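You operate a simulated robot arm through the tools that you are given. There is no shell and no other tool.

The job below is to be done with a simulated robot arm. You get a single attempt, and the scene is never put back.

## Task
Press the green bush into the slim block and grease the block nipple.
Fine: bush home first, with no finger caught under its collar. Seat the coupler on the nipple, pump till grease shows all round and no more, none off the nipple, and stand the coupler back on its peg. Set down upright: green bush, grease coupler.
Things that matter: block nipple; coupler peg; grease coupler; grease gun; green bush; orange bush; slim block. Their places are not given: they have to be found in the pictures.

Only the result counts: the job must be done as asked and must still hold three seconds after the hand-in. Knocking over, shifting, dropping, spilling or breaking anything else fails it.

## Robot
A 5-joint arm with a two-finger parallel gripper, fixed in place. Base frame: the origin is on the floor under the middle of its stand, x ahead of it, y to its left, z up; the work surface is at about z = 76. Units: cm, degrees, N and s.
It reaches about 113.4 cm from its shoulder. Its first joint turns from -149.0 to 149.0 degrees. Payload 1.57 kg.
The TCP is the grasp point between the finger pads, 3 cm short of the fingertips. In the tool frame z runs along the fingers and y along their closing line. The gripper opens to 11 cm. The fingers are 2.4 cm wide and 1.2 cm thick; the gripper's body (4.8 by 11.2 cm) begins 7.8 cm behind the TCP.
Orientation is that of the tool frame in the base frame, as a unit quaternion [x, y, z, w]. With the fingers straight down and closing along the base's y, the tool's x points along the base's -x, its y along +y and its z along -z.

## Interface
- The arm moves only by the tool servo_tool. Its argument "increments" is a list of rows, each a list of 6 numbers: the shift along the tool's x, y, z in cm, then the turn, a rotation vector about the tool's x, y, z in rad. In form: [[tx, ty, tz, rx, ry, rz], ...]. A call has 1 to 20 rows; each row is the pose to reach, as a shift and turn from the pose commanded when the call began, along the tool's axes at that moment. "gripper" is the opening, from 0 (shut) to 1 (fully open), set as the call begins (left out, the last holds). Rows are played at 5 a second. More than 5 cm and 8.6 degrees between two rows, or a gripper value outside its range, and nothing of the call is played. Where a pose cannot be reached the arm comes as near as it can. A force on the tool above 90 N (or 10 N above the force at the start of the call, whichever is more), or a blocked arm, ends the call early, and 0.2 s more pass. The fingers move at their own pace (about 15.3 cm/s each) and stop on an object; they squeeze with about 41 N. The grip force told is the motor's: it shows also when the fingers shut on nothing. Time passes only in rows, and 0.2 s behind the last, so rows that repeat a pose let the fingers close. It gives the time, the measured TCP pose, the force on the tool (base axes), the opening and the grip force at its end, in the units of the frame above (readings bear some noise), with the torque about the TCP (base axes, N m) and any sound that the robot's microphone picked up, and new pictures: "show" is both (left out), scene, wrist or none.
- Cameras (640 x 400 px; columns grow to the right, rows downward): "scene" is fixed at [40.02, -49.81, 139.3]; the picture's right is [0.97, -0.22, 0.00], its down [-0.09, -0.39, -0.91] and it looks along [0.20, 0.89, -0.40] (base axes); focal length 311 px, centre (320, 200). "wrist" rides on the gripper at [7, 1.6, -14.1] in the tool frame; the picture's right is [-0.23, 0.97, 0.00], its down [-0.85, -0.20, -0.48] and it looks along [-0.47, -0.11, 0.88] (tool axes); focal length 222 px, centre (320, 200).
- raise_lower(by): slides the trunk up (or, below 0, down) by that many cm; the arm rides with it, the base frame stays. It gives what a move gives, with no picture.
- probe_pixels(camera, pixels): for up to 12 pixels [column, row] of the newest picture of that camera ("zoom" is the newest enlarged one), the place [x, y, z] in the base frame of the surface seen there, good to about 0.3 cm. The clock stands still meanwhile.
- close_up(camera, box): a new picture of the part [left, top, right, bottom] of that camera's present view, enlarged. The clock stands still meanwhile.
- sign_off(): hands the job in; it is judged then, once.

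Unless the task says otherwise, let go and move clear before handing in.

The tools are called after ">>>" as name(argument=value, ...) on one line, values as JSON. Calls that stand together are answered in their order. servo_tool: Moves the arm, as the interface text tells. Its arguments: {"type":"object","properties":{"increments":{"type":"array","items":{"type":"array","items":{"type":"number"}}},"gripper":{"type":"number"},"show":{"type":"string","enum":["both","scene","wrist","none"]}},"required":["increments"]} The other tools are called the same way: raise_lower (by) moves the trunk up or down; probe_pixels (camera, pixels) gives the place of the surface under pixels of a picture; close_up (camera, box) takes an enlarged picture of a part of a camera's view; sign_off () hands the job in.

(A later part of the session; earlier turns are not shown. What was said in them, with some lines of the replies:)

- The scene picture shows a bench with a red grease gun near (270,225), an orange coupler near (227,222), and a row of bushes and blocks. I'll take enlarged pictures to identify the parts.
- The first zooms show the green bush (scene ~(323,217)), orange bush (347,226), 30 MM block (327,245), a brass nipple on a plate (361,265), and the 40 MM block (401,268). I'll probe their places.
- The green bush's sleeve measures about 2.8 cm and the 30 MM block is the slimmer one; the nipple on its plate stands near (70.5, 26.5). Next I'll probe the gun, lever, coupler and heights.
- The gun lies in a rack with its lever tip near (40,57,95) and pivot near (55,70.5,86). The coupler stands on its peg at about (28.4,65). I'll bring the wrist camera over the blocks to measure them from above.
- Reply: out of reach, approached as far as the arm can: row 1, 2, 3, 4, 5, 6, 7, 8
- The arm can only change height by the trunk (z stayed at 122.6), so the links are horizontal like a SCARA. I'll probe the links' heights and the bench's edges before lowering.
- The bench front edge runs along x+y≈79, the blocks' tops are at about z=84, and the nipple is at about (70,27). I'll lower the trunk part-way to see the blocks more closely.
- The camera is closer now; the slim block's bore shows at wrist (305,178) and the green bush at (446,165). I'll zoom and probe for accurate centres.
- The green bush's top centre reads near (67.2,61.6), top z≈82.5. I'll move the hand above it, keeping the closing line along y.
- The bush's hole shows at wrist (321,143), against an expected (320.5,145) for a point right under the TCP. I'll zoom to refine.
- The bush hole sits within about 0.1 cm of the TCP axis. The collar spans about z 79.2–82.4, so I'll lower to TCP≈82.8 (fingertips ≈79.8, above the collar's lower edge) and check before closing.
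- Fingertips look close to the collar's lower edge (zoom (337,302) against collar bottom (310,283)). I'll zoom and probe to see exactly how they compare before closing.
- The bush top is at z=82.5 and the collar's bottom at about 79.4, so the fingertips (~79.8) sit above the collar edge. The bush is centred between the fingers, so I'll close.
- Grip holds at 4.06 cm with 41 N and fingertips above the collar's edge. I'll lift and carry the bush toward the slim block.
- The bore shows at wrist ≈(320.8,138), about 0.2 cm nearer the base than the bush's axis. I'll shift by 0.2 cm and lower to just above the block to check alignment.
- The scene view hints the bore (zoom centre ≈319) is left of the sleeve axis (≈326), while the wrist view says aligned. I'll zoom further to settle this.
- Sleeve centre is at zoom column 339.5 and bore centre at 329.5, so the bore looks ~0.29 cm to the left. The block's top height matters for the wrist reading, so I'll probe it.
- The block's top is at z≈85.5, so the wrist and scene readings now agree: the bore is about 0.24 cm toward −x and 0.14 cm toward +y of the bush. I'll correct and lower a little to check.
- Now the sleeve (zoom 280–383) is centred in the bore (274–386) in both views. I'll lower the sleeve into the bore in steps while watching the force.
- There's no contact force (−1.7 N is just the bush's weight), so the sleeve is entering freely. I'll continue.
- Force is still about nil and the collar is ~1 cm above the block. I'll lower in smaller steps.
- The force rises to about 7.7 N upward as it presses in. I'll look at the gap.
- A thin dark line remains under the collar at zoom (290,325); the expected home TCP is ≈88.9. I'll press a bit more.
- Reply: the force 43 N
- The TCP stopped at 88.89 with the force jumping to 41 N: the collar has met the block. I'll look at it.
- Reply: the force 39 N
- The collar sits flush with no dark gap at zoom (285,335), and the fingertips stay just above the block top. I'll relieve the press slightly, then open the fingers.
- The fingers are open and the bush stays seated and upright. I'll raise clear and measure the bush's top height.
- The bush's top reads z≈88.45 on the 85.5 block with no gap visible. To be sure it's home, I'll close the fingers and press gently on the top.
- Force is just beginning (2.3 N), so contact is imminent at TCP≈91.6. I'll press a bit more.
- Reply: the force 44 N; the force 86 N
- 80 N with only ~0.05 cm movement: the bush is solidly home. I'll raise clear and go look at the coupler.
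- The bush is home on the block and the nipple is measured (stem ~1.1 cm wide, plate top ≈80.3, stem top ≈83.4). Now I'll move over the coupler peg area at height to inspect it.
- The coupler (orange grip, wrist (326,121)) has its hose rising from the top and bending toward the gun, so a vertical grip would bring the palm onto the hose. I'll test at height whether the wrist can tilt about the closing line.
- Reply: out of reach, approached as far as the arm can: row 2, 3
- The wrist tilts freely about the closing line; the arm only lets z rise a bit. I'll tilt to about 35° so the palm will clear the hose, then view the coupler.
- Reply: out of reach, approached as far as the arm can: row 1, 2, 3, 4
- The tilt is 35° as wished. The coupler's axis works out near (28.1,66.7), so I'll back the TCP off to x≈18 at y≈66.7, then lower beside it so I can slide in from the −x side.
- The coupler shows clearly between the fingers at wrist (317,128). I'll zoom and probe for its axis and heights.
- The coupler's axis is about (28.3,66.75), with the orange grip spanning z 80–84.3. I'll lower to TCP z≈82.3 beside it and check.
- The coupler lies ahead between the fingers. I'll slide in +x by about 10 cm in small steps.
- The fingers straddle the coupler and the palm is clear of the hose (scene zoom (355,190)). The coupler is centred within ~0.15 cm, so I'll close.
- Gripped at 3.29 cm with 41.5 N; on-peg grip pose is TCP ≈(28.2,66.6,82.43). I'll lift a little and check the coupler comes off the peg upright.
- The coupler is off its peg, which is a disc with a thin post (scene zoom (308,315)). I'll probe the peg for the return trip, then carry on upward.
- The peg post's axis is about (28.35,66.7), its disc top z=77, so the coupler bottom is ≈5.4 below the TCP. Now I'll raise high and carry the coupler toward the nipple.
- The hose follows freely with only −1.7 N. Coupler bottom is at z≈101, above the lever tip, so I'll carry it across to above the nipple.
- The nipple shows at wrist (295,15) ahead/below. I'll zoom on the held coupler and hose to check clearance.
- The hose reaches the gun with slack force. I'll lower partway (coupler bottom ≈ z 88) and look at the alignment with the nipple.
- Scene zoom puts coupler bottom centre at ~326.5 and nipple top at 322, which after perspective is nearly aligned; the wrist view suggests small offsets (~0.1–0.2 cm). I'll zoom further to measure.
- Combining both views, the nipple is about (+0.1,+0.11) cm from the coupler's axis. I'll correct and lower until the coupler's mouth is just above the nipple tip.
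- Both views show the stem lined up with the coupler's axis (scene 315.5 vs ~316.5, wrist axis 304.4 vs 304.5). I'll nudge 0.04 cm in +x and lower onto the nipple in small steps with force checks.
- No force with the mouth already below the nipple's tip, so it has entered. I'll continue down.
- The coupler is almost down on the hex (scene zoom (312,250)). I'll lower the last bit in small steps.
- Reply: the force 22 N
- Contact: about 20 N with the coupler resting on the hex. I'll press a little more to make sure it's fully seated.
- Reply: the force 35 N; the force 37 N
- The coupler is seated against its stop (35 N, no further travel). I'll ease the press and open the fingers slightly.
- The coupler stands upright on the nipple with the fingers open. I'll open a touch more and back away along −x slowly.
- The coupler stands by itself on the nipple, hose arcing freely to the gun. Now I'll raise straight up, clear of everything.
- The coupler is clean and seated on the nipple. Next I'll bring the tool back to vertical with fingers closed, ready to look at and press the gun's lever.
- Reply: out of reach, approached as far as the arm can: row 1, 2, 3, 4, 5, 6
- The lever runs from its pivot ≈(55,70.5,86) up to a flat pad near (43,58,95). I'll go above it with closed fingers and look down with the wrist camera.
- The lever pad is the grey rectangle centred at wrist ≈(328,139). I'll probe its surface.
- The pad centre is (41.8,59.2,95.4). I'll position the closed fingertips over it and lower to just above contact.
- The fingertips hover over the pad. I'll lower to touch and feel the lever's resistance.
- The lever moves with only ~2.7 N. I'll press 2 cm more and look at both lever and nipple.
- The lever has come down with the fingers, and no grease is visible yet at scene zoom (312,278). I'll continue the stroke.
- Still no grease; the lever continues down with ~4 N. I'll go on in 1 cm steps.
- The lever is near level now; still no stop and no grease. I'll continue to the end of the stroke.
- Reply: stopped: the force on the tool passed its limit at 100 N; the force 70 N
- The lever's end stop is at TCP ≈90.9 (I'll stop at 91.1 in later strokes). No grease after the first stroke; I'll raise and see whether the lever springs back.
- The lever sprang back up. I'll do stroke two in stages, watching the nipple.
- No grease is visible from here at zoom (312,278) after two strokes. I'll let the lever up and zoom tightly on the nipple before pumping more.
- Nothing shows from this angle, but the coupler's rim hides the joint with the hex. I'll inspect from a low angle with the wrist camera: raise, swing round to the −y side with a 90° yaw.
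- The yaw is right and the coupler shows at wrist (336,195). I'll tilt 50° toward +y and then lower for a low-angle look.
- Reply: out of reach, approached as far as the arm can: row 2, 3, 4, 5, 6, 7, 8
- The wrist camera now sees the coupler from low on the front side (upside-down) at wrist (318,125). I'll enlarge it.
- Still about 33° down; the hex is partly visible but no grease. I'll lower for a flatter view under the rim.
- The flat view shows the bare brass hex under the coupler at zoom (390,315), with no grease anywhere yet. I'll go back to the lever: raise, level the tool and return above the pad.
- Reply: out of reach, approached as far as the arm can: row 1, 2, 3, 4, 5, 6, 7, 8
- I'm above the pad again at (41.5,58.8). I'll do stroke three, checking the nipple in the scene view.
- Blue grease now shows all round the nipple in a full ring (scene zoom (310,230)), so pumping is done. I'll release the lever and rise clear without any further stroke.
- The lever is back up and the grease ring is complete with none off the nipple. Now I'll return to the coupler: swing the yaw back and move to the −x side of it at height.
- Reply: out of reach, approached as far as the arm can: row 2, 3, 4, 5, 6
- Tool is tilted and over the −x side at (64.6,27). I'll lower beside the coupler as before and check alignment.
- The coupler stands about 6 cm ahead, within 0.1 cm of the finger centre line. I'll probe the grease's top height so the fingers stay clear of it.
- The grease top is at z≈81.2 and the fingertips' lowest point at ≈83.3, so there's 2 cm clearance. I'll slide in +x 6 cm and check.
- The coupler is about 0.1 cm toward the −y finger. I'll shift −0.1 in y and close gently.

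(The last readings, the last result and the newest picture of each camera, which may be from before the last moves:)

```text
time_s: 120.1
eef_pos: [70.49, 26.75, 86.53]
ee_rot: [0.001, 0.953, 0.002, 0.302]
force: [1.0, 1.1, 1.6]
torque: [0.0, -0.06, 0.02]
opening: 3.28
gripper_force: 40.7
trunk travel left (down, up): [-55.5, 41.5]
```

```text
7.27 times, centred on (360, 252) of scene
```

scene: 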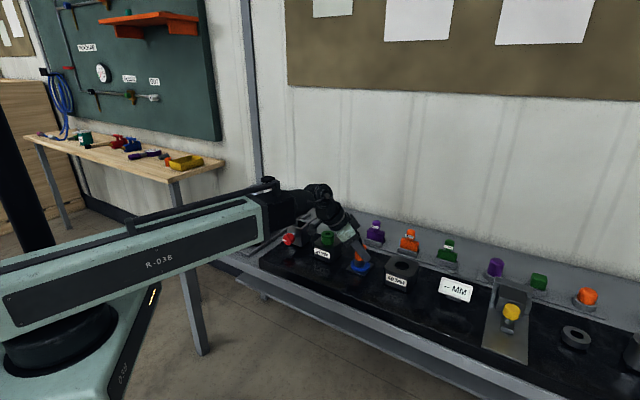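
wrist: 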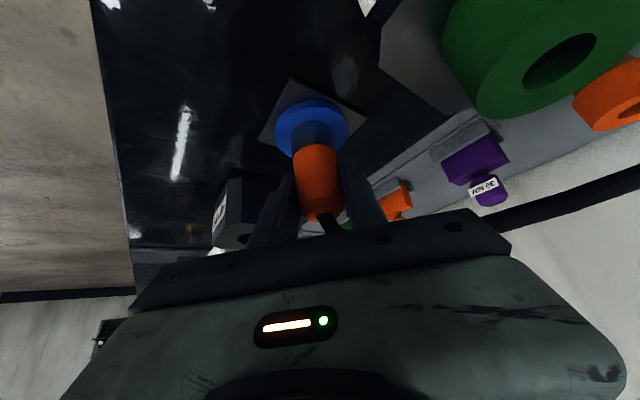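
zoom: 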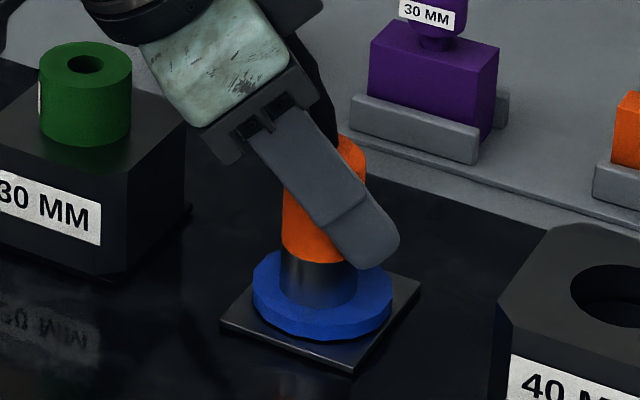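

Gripped at 3.28 cm with only ~1–2 N side force. I'll lift the coupler straight off the nipple, watching the force.

>>> raise_lower(by=0.5)

>>> raise_lower(by=1)

>>> raise_lower(by=2.5)

>>> servo_tool(increments=[[0, 0, 0, 0, 0, 0]])

>>> close_up(camera="scene", box=[335, 225, 385, 280])

```text
time_s: 120.7
eef_pos: [70.55, 26.7, 87.1]
ee_rot: [0.002, 0.953, 0.002, 0.302]
force: [0.7, 0.1, -0.1]
torque: [0.01, -0.03, 0.02]
opening: 3.29
gripper_force: 40.6
trunk travel left (down, up): [-56.0, 41.0]
```

```text
time_s: 121.2
eef_pos: [70.58, 26.78, 88.1]
ee_rot: [0.001, 0.953, 0.001, 0.302]
force: [0.4, -0.4, -0.8]
torque: [0.02, 0.0, 0.0]
opening: 3.27
gripper_force: 41.5
trunk travel left (down, up): [-57.0, 40.0]
```

```text
time_s: 122.0
eef_pos: [70.59, 26.65, 90.47]
ee_rot: [0.0, 0.953, 0.003, 0.303]
force: [-1.0, 0.1, -1.2]
torque: [-0.01, -0.02, 0.02]
opening: 3.26
gripper_force: 40.9
trunk travel left (down, up): [-59.5, 37.5]
```

```text
time_s: 122.4
eef_pos: [70.62, 26.71, 90.65]
ee_rot: [0.001, 0.953, 0.002, 0.302]
force: [0.7, -0.3, -1.3]
torque: [-0.02, 0.02, -0.01]
opening: 3.29
gripper_force: 40.7
trunk travel left (down, up): [-59.5, 37.5]
```

scene: 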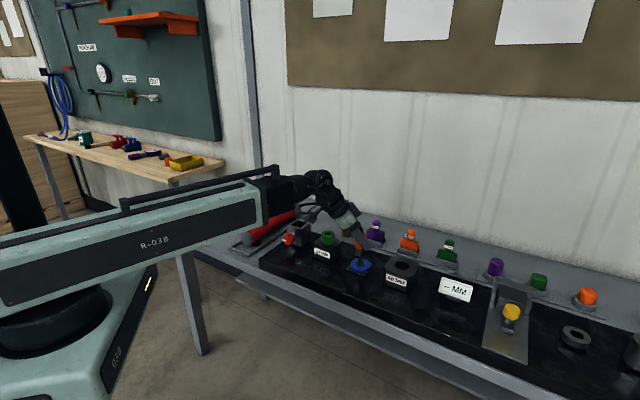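
wrist: 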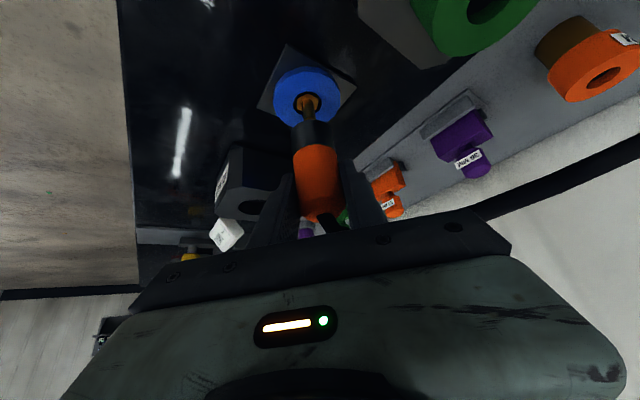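

```text
7.27 times, centred on (360, 252) of scene
```

zoom: 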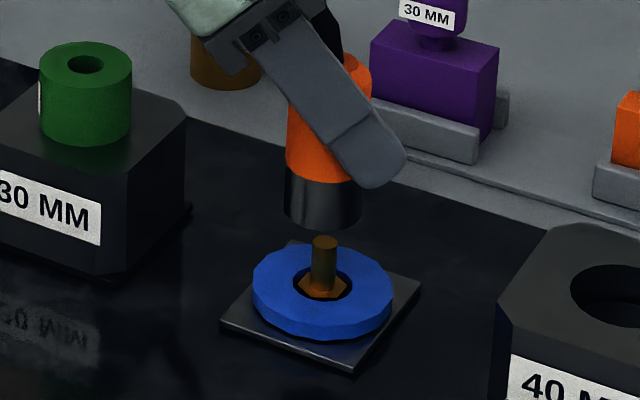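

The coupler is free and the grease ring stays intact on the nipple. I'll raise and carry the coupler back to its peg.

>>> raise_lower(by=16)

>>> servo_tool(increments=[[2.307, 2.659, -1.628, 0, 0, 0], [4.614, 5.317, -3.256, 0, 0, 0], [6.922, 7.976, -4.884, 0, 0, 0], [9.229, 10.635, -6.512, 0, 0, 0], [11.537, 13.293, -8.14, 0, 0, 0], [13.844, 15.952, -9.768, 0, 0, 0], [16.151, 18.611, -11.396, 0, 0, 0], [18.459, 21.269, -13.024, 0, 0, 0], [20.766, 23.928, -14.652, 0, 0, 0], [23.073, 26.587, -16.28, 0, 0, 0], [25.381, 29.245, -17.908, 0, 0, 0], [27.688, 31.904, -19.536, 0, 0, 0], [29.995, 34.563, -21.164, 0, 0, 0], [32.303, 37.221, -22.792, 0, 0, 0], [34.61, 39.88, -24.42, 0, 0, 0], [34.61, 39.88, -24.42, 0, 0, 0]])

```text
time_s: 124.2
eef_pos: [70.61, 26.77, 106.49]
ee_rot: [0.0, 0.953, 0.003, 0.302]
force: [1.1, -1.2, -0.9]
torque: [0.02, 0.01, 0.03]
opening: 3.25
gripper_force: 40.9
trunk travel left (down, up): [-75.5, 21.5]
```

```text
time_s: 127.6
eef_pos: [28.13, 66.57, 106.5]
ee_rot: [0.001, 0.953, 0.001, 0.302]
force: [0.1, -0.3, -1.6]
torque: [0.02, -0.03, -0.01]
opening: 3.3
gripper_force: 41.3
out of reach, approached as far as the arm can: row 8, 9, 13, 15, 16
trunk travel left (down, up): [-75.5, 21.5]
```

scene: 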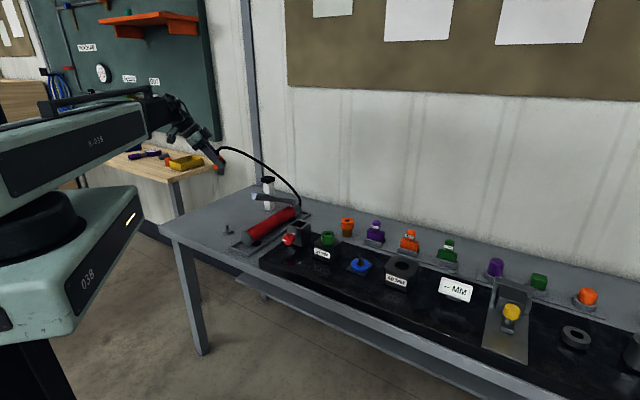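
wrist: 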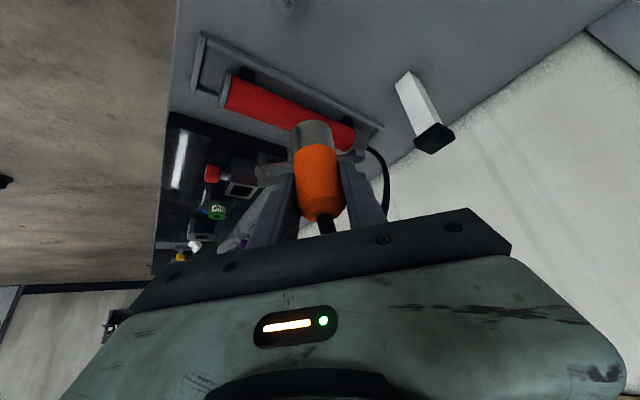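

The TCP is over the peg at (28.1,66.6). I'll lower to a few cm above the post and check alignment.

>>> raise_lower(by=-17.5)

>>> servo_tool(increments=[[0, 0, 0, 0, 0, 0]])

>>> close_up(camera="scene", box=[212, 200, 248, 242])

>>> close_up(camera="wrist", box=[280, 70, 350, 160])

```text
time_s: 129.6
eef_pos: [28.24, 66.5, 89.0]
ee_rot: [0.001, 0.953, 0.002, 0.303]
force: [0.7, 0.2, -0.8]
torque: [0.02, 0.02, -0.01]
opening: 3.29
gripper_force: 41.3
trunk travel left (down, up): [-58.0, 39.0]
```

```text
time_s: 129.9
eef_pos: [28.19, 66.57, 89.12]
ee_rot: [0.001, 0.953, 0.002, 0.302]
force: [0.1, 0.2, -1.4]
torque: [-0.01, 0.01, 0.01]
opening: 3.29
gripper_force: 40.6
trunk travel left (down, up): [-58.0, 39.0]
```

scene: 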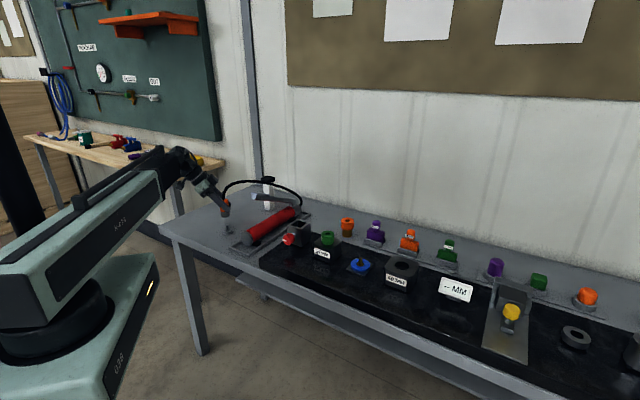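
wrist: 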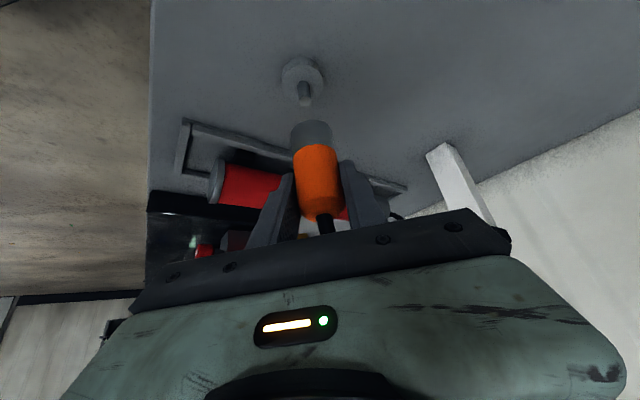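

```text
9.52 times, centred on (230, 221) of scene
```

zoom: 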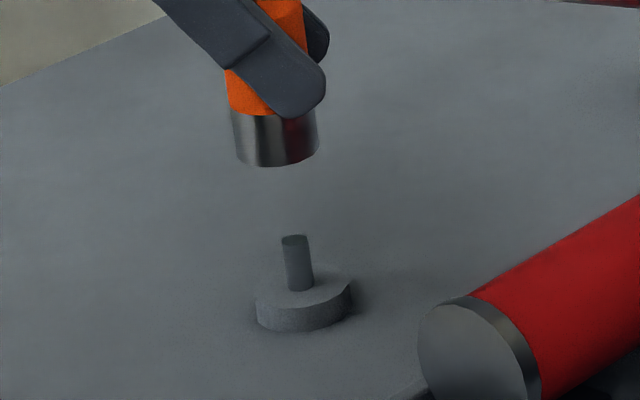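

```text
4.44 times, centred on (315, 115) of wrist
```

zoom: 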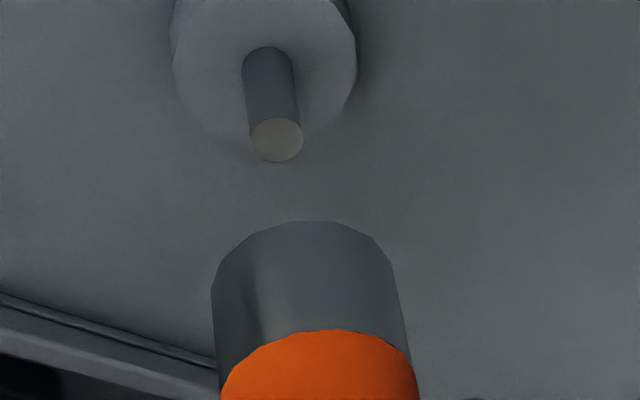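

The post appears ~0.13–0.2 cm toward +x and ~0.1 cm toward −y of the coupler's axis. I'll correct that and lower to just above the post.

>>> servo_tool(increments=[[-0.106, -0.1, 0.075, 0, 0, 0], [-0.106, -0.1, 0.075, 0, 0, 0]], show="none")

>>> raise_lower(by=-3.7)

>>> servo_tool(increments=[[0, 0, 0, 0, 0, 0]])

>>> close_up(camera="scene", box=[212, 205, 246, 243])

>>> close_up(camera="wrist", box=[280, 85, 350, 165])

```text
time_s: 130.6
eef_pos: [28.28, 66.5, 89.19]
ee_rot: [0.0, 0.953, 0.002, 0.302]
force: [-0.6, -0.4, -1.1]
torque: [-0.01, -0.03, 0.0]
opening: 3.29
gripper_force: 40.9
trunk travel left (down, up): [-58.0, 39.0]
```

```text
time_s: 131.4
eef_pos: [28.24, 66.54, 85.3]
ee_rot: [0.001, 0.953, 0.002, 0.302]
force: [0.2, 0.8, -1.2]
torque: [0.01, -0.01, 0.0]
opening: 3.28
gripper_force: 40.8
trunk travel left (down, up): [-54.3, 42.7]
```

```text
time_s: 131.8
eef_pos: [28.33, 66.38, 85.37]
ee_rot: [0.001, 0.953, 0.002, 0.302]
force: [-0.5, -0.4, -1.4]
torque: [0.02, 0.0, 0.02]
opening: 3.29
gripper_force: 41.4
trunk travel left (down, up): [-54.3, 42.7]
```

scene: 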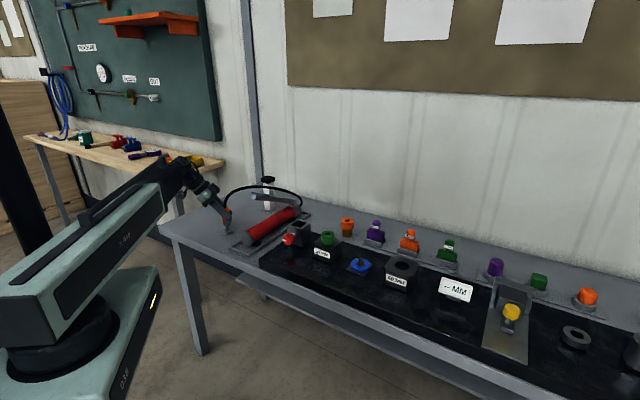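
wrist: 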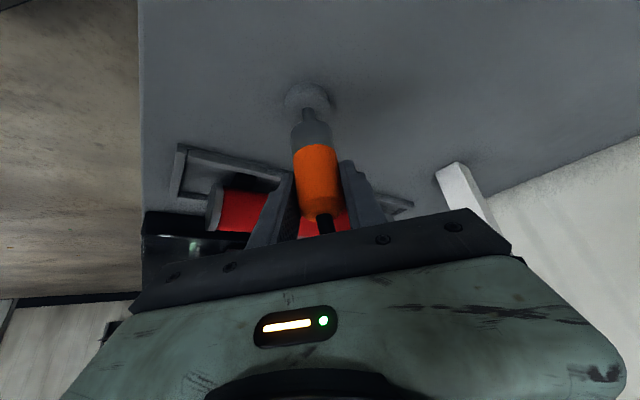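

```text
10.53 times, centred on (229, 224) of scene
```

zoom: 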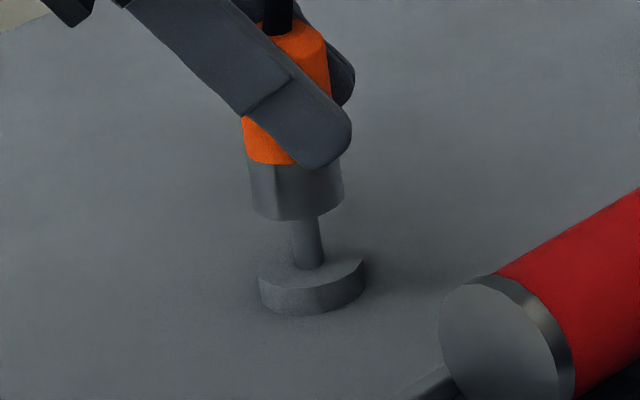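

```text
5.00 times, centred on (315, 125) of wrist
```

zoom: 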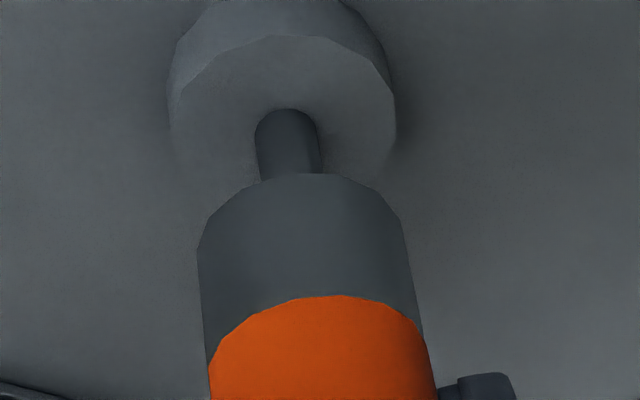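

Both views now match the post's axis (wrist 303.4 vs 302.5; scene offset same as when it was just lifted off). I'll lower onto the peg in steps with force checks.

>>> raise_lower(by=-0.9)

>>> raise_lower(by=-0.4)

>>> raise_lower(by=-0.5)

```text
time_s: 132.3
eef_pos: [28.31, 66.39, 84.51]
ee_rot: [0.001, 0.954, 0.002, 0.301]
force: [0.2, -0.4, -1.1]
torque: [-0.01, -0.02, -0.02]
opening: 3.28
gripper_force: 40.7
trunk travel left (down, up): [-53.4, 43.6]
```

```text
time_s: 132.9
eef_pos: [28.38, 66.41, 83.98]
ee_rot: [0.0, 0.953, 0.002, 0.303]
force: [-0.4, -0.2, -0.3]
torque: [0.01, 0.01, 0.01]
opening: 3.29
gripper_force: 40.6
trunk travel left (down, up): [-53.0, 44.0]
```

```text
time_s: 133.4
eef_pos: [28.24, 66.41, 83.6]
ee_rot: [0.001, 0.953, 0.002, 0.302]
force: [0.4, 0.5, -0.9]
torque: [-0.05, 0.02, 0.01]
opening: 3.27
gripper_force: 41.3
trunk travel left (down, up): [-52.5, 44.5]
```

No resistance with the mouth below the post's top, so the post is inside. I'll continue to the disc.

>>> raise_lower(by=-0.6)

>>> raise_lower(by=-0.3)

>>> raise_lower(by=-0.2)

```text
time_s: 134.0
eef_pos: [28.34, 66.38, 82.94]
ee_rot: [0.001, 0.953, 0.002, 0.303]
force: [-0.2, -0.6, -1.2]
torque: [0.0, 0.02, -0.04]
opening: 3.27
gripper_force: 40.4
trunk travel left (down, up): [-51.9, 45.1]
```

```text
time_s: 134.5
eef_pos: [28.32, 66.39, 82.59]
ee_rot: [0.0, 0.953, 0.002, 0.302]
force: [-0.7, 0.7, -1.6]
torque: [0.03, 0.01, 0.03]
opening: 3.26
gripper_force: 41.2
trunk travel left (down, up): [-51.6, 45.4]
```

```text
time_s: 135.0
eef_pos: [28.38, 66.41, 82.51]
ee_rot: [0.0, 0.953, 0.003, 0.303]
force: [-0.9, 4.6, 16.5]
torque: [-0.05, 0.0, 0.01]
opening: 3.26
gripper_force: 41.5
trunk travel left (down, up): [-51.4, 45.6]
```

Contact with 16.5 N: the coupler is down on the peg's disc. I'll ease slightly and open the fingers.

>>> raise_lower(by=0.08)

>>> servo_tool(increments=[[0, 0, 0, 0, 0, 0], [0, 0, 0, 0, 0, 0], [0, 0, 0, 0, 0, 0]], gripper=0.5)

>>> close_up(camera="scene", box=[200, 185, 256, 243])

>>> close_up(camera="wrist", box=[250, 80, 390, 220])

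```text
time_s: 135.5
eef_pos: [28.28, 66.27, 82.66]
ee_rot: [0.0, 0.953, 0.004, 0.302]
force: [0.4, 4.9, 11.1]
torque: [0.01, -0.07, 0.03]
opening: 3.25
gripper_force: 40.9
trunk travel left (down, up): [-51.5, 45.5]
```

```text
time_s: 136.3
eef_pos: [28.24, 66.27, 82.53]
ee_rot: [0.001, 0.953, 0.001, 0.302]
force: [0.6, -0.1, 0.1]
torque: [-0.02, -0.02, 0.01]
opening: 5.51
gripper_force: 0.0
trunk travel left (down, up): [-51.5, 45.5]
```

scene: 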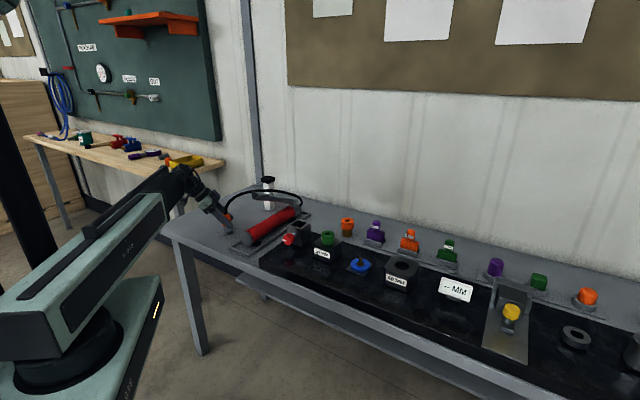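
wrist: 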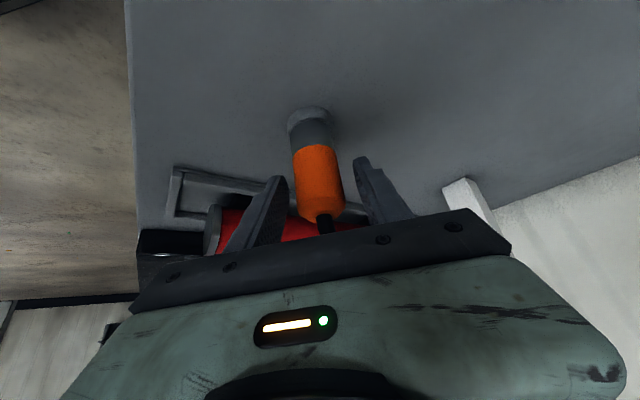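

```text
6.90 times, centred on (228, 214) of scene
```

zoom: 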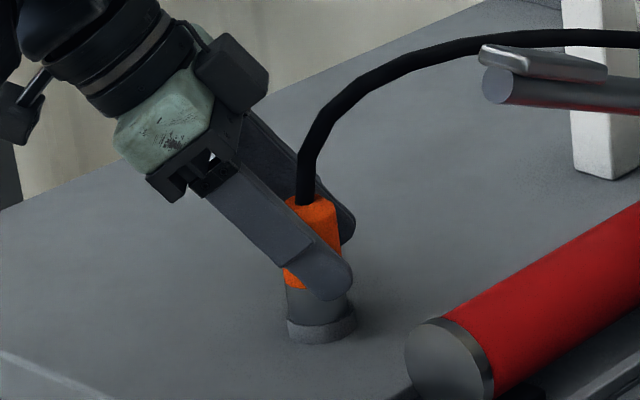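

```text
2.86 times, centred on (320, 150) of wrist
```

zoom: 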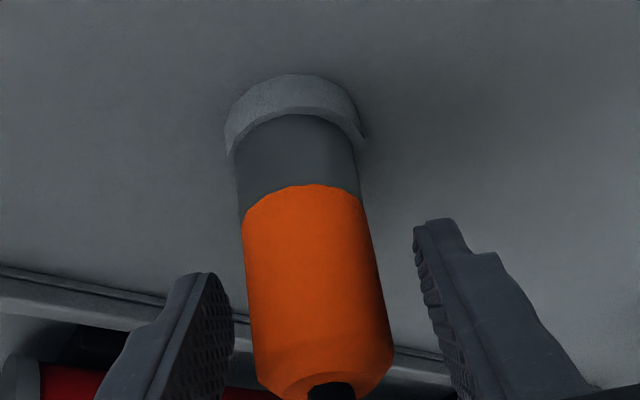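

The coupler stands on its peg and the fingers are clear on both sides. I'll open slightly more and back away along −x.

>>> servo_tool(increments=[[0, 0, 0, 0, 0, 0], [0, 0, 0, 0, 0, 0], [1.2, 0, -0.85, 0, 0, 0], [2.4, 0, -1.7, 0, 0, 0], [3.6, 0, -2.54, 0, 0, 0], [4.8, 0, -3.39, 0, 0, 0], [6.0, 0, -4.24, 0, 0, 0], [7.2, 0, -5.09, 0, 0, 0], [8.2, 0, -5.79, 0, 0, 0]], gripper=0.65)

>>> raise_lower(by=30)

>>> servo_tool(increments=[[0, 0, 0, 0, 0, 0]])

>>> close_up(camera="scene", box=[200, 180, 330, 260])

>>> close_up(camera="scene", box=[300, 215, 400, 290])

>>> close_up(camera="scene", box=[210, 195, 246, 243])

```text
time_s: 138.3
eef_pos: [18.35, 66.37, 82.44]
ee_rot: [0.001, 0.953, 0.002, 0.302]
force: [1.3, 0.2, 0.6]
torque: [0.03, -0.01, 0.03]
opening: 7.13
gripper_force: 0.0
trunk travel left (down, up): [-51.5, 45.5]
```

scene: 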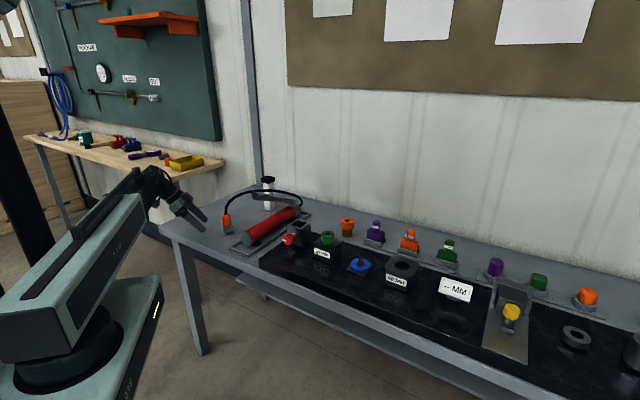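
wrist: 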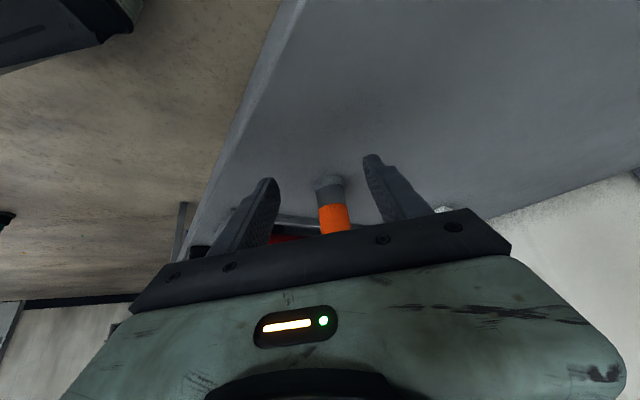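

```text
time_s: 141.3
eef_pos: [18.31, 66.41, 112.53]
ee_rot: [0.001, 0.953, 0.003, 0.302]
force: [0.9, -0.3, -0.5]
torque: [0.0, 0.03, 0.0]
opening: 7.14
gripper_force: 0.2
trunk travel left (down, up): [-81.5, 15.5]
```

```text
time_s: 141.7
eef_pos: [18.44, 66.49, 112.56]
ee_rot: [0.001, 0.953, 0.002, 0.302]
force: [0.5, 0.5, -0.4]
torque: [-0.03, 0.03, 0.01]
opening: 7.14
gripper_force: 0.0
trunk travel left (down, up): [-81.5, 15.5]
```

scene: 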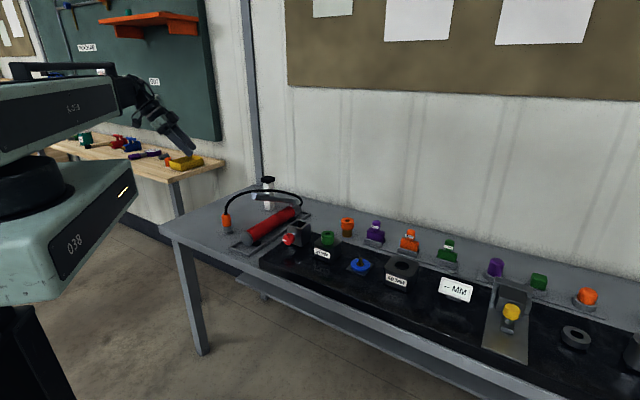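
wrist: 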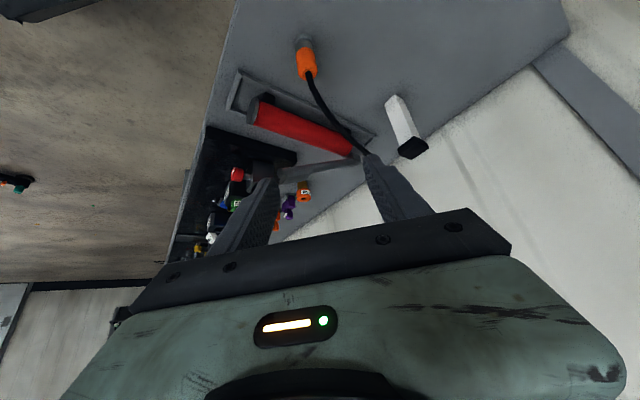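

```text
4.92 times, centred on (265, 220) of scene
```

zoom: 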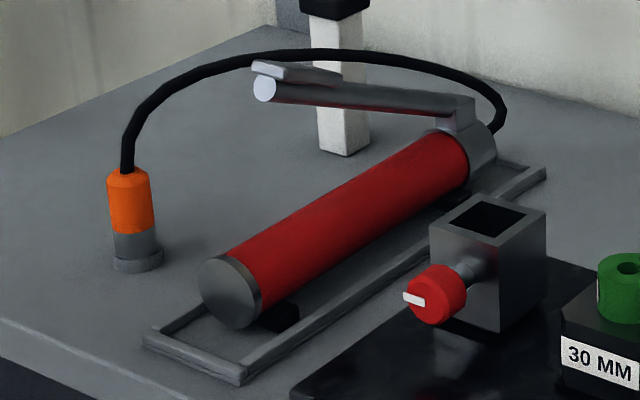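

```text
5.33 times, centred on (350, 252) of scene
```

zoom: 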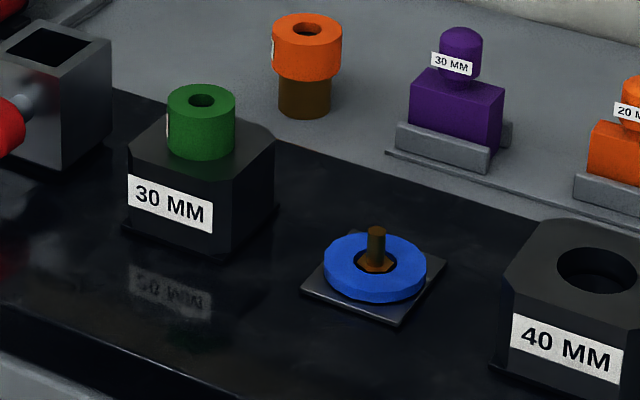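

```text
8.33 times, centred on (228, 219) of scene
```

zoom: 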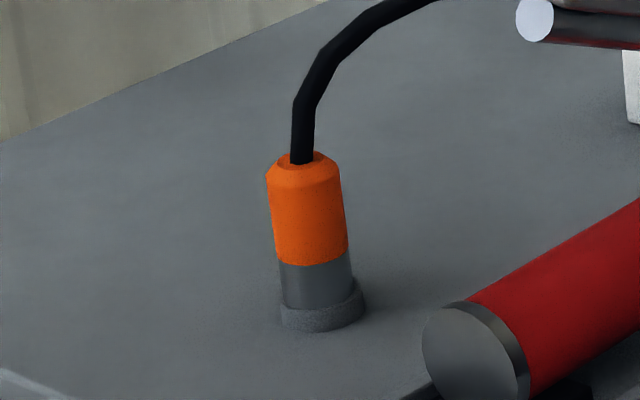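

Final pictures show the green bush home in the 30 MM block (zoom (200,120)) and a full blue grease ring on the nipple only (375,268). The coupler is upright on its peg (zoom (312,245)), and the lever, orange bush and other items are undisturbed. The hand is clear, so I'll hand in.

>>> sign_off()

```text
The job is handed in.
```

The job is handed in: the green bush is pressed home, the nipple is greased, and the coupler is back on its peg. I don't know the verdict; what follows is what the last pictures and readings showed.

- **Green bush:** It is pressed into the slim (30 MM) block, upright, with its collar flush on the block top. A second press of 80 N with closed fingers moved it only about 0.05 cm. The fingers gripped the collar from the side and were never under it.
- **Grease:** Nothing showed after two strokes of the lever. On the third, a full ring of blue grease appeared round the nipple and I stopped. I saw no grease off the nipple.
- **Lever:** At the end of the first stroke it hit its stop and the force briefly passed 100 N, which ended that move. The gun and its rack looked unmoved afterwards, and the lever sprang back.
- **Coupler:** It seated on the nipple before pumping, then lifted off without disturbing the grease ring. It now stands upright on its peg.

I saw nothing else knocked or shifted, and the hand was raised clear before I handed in.
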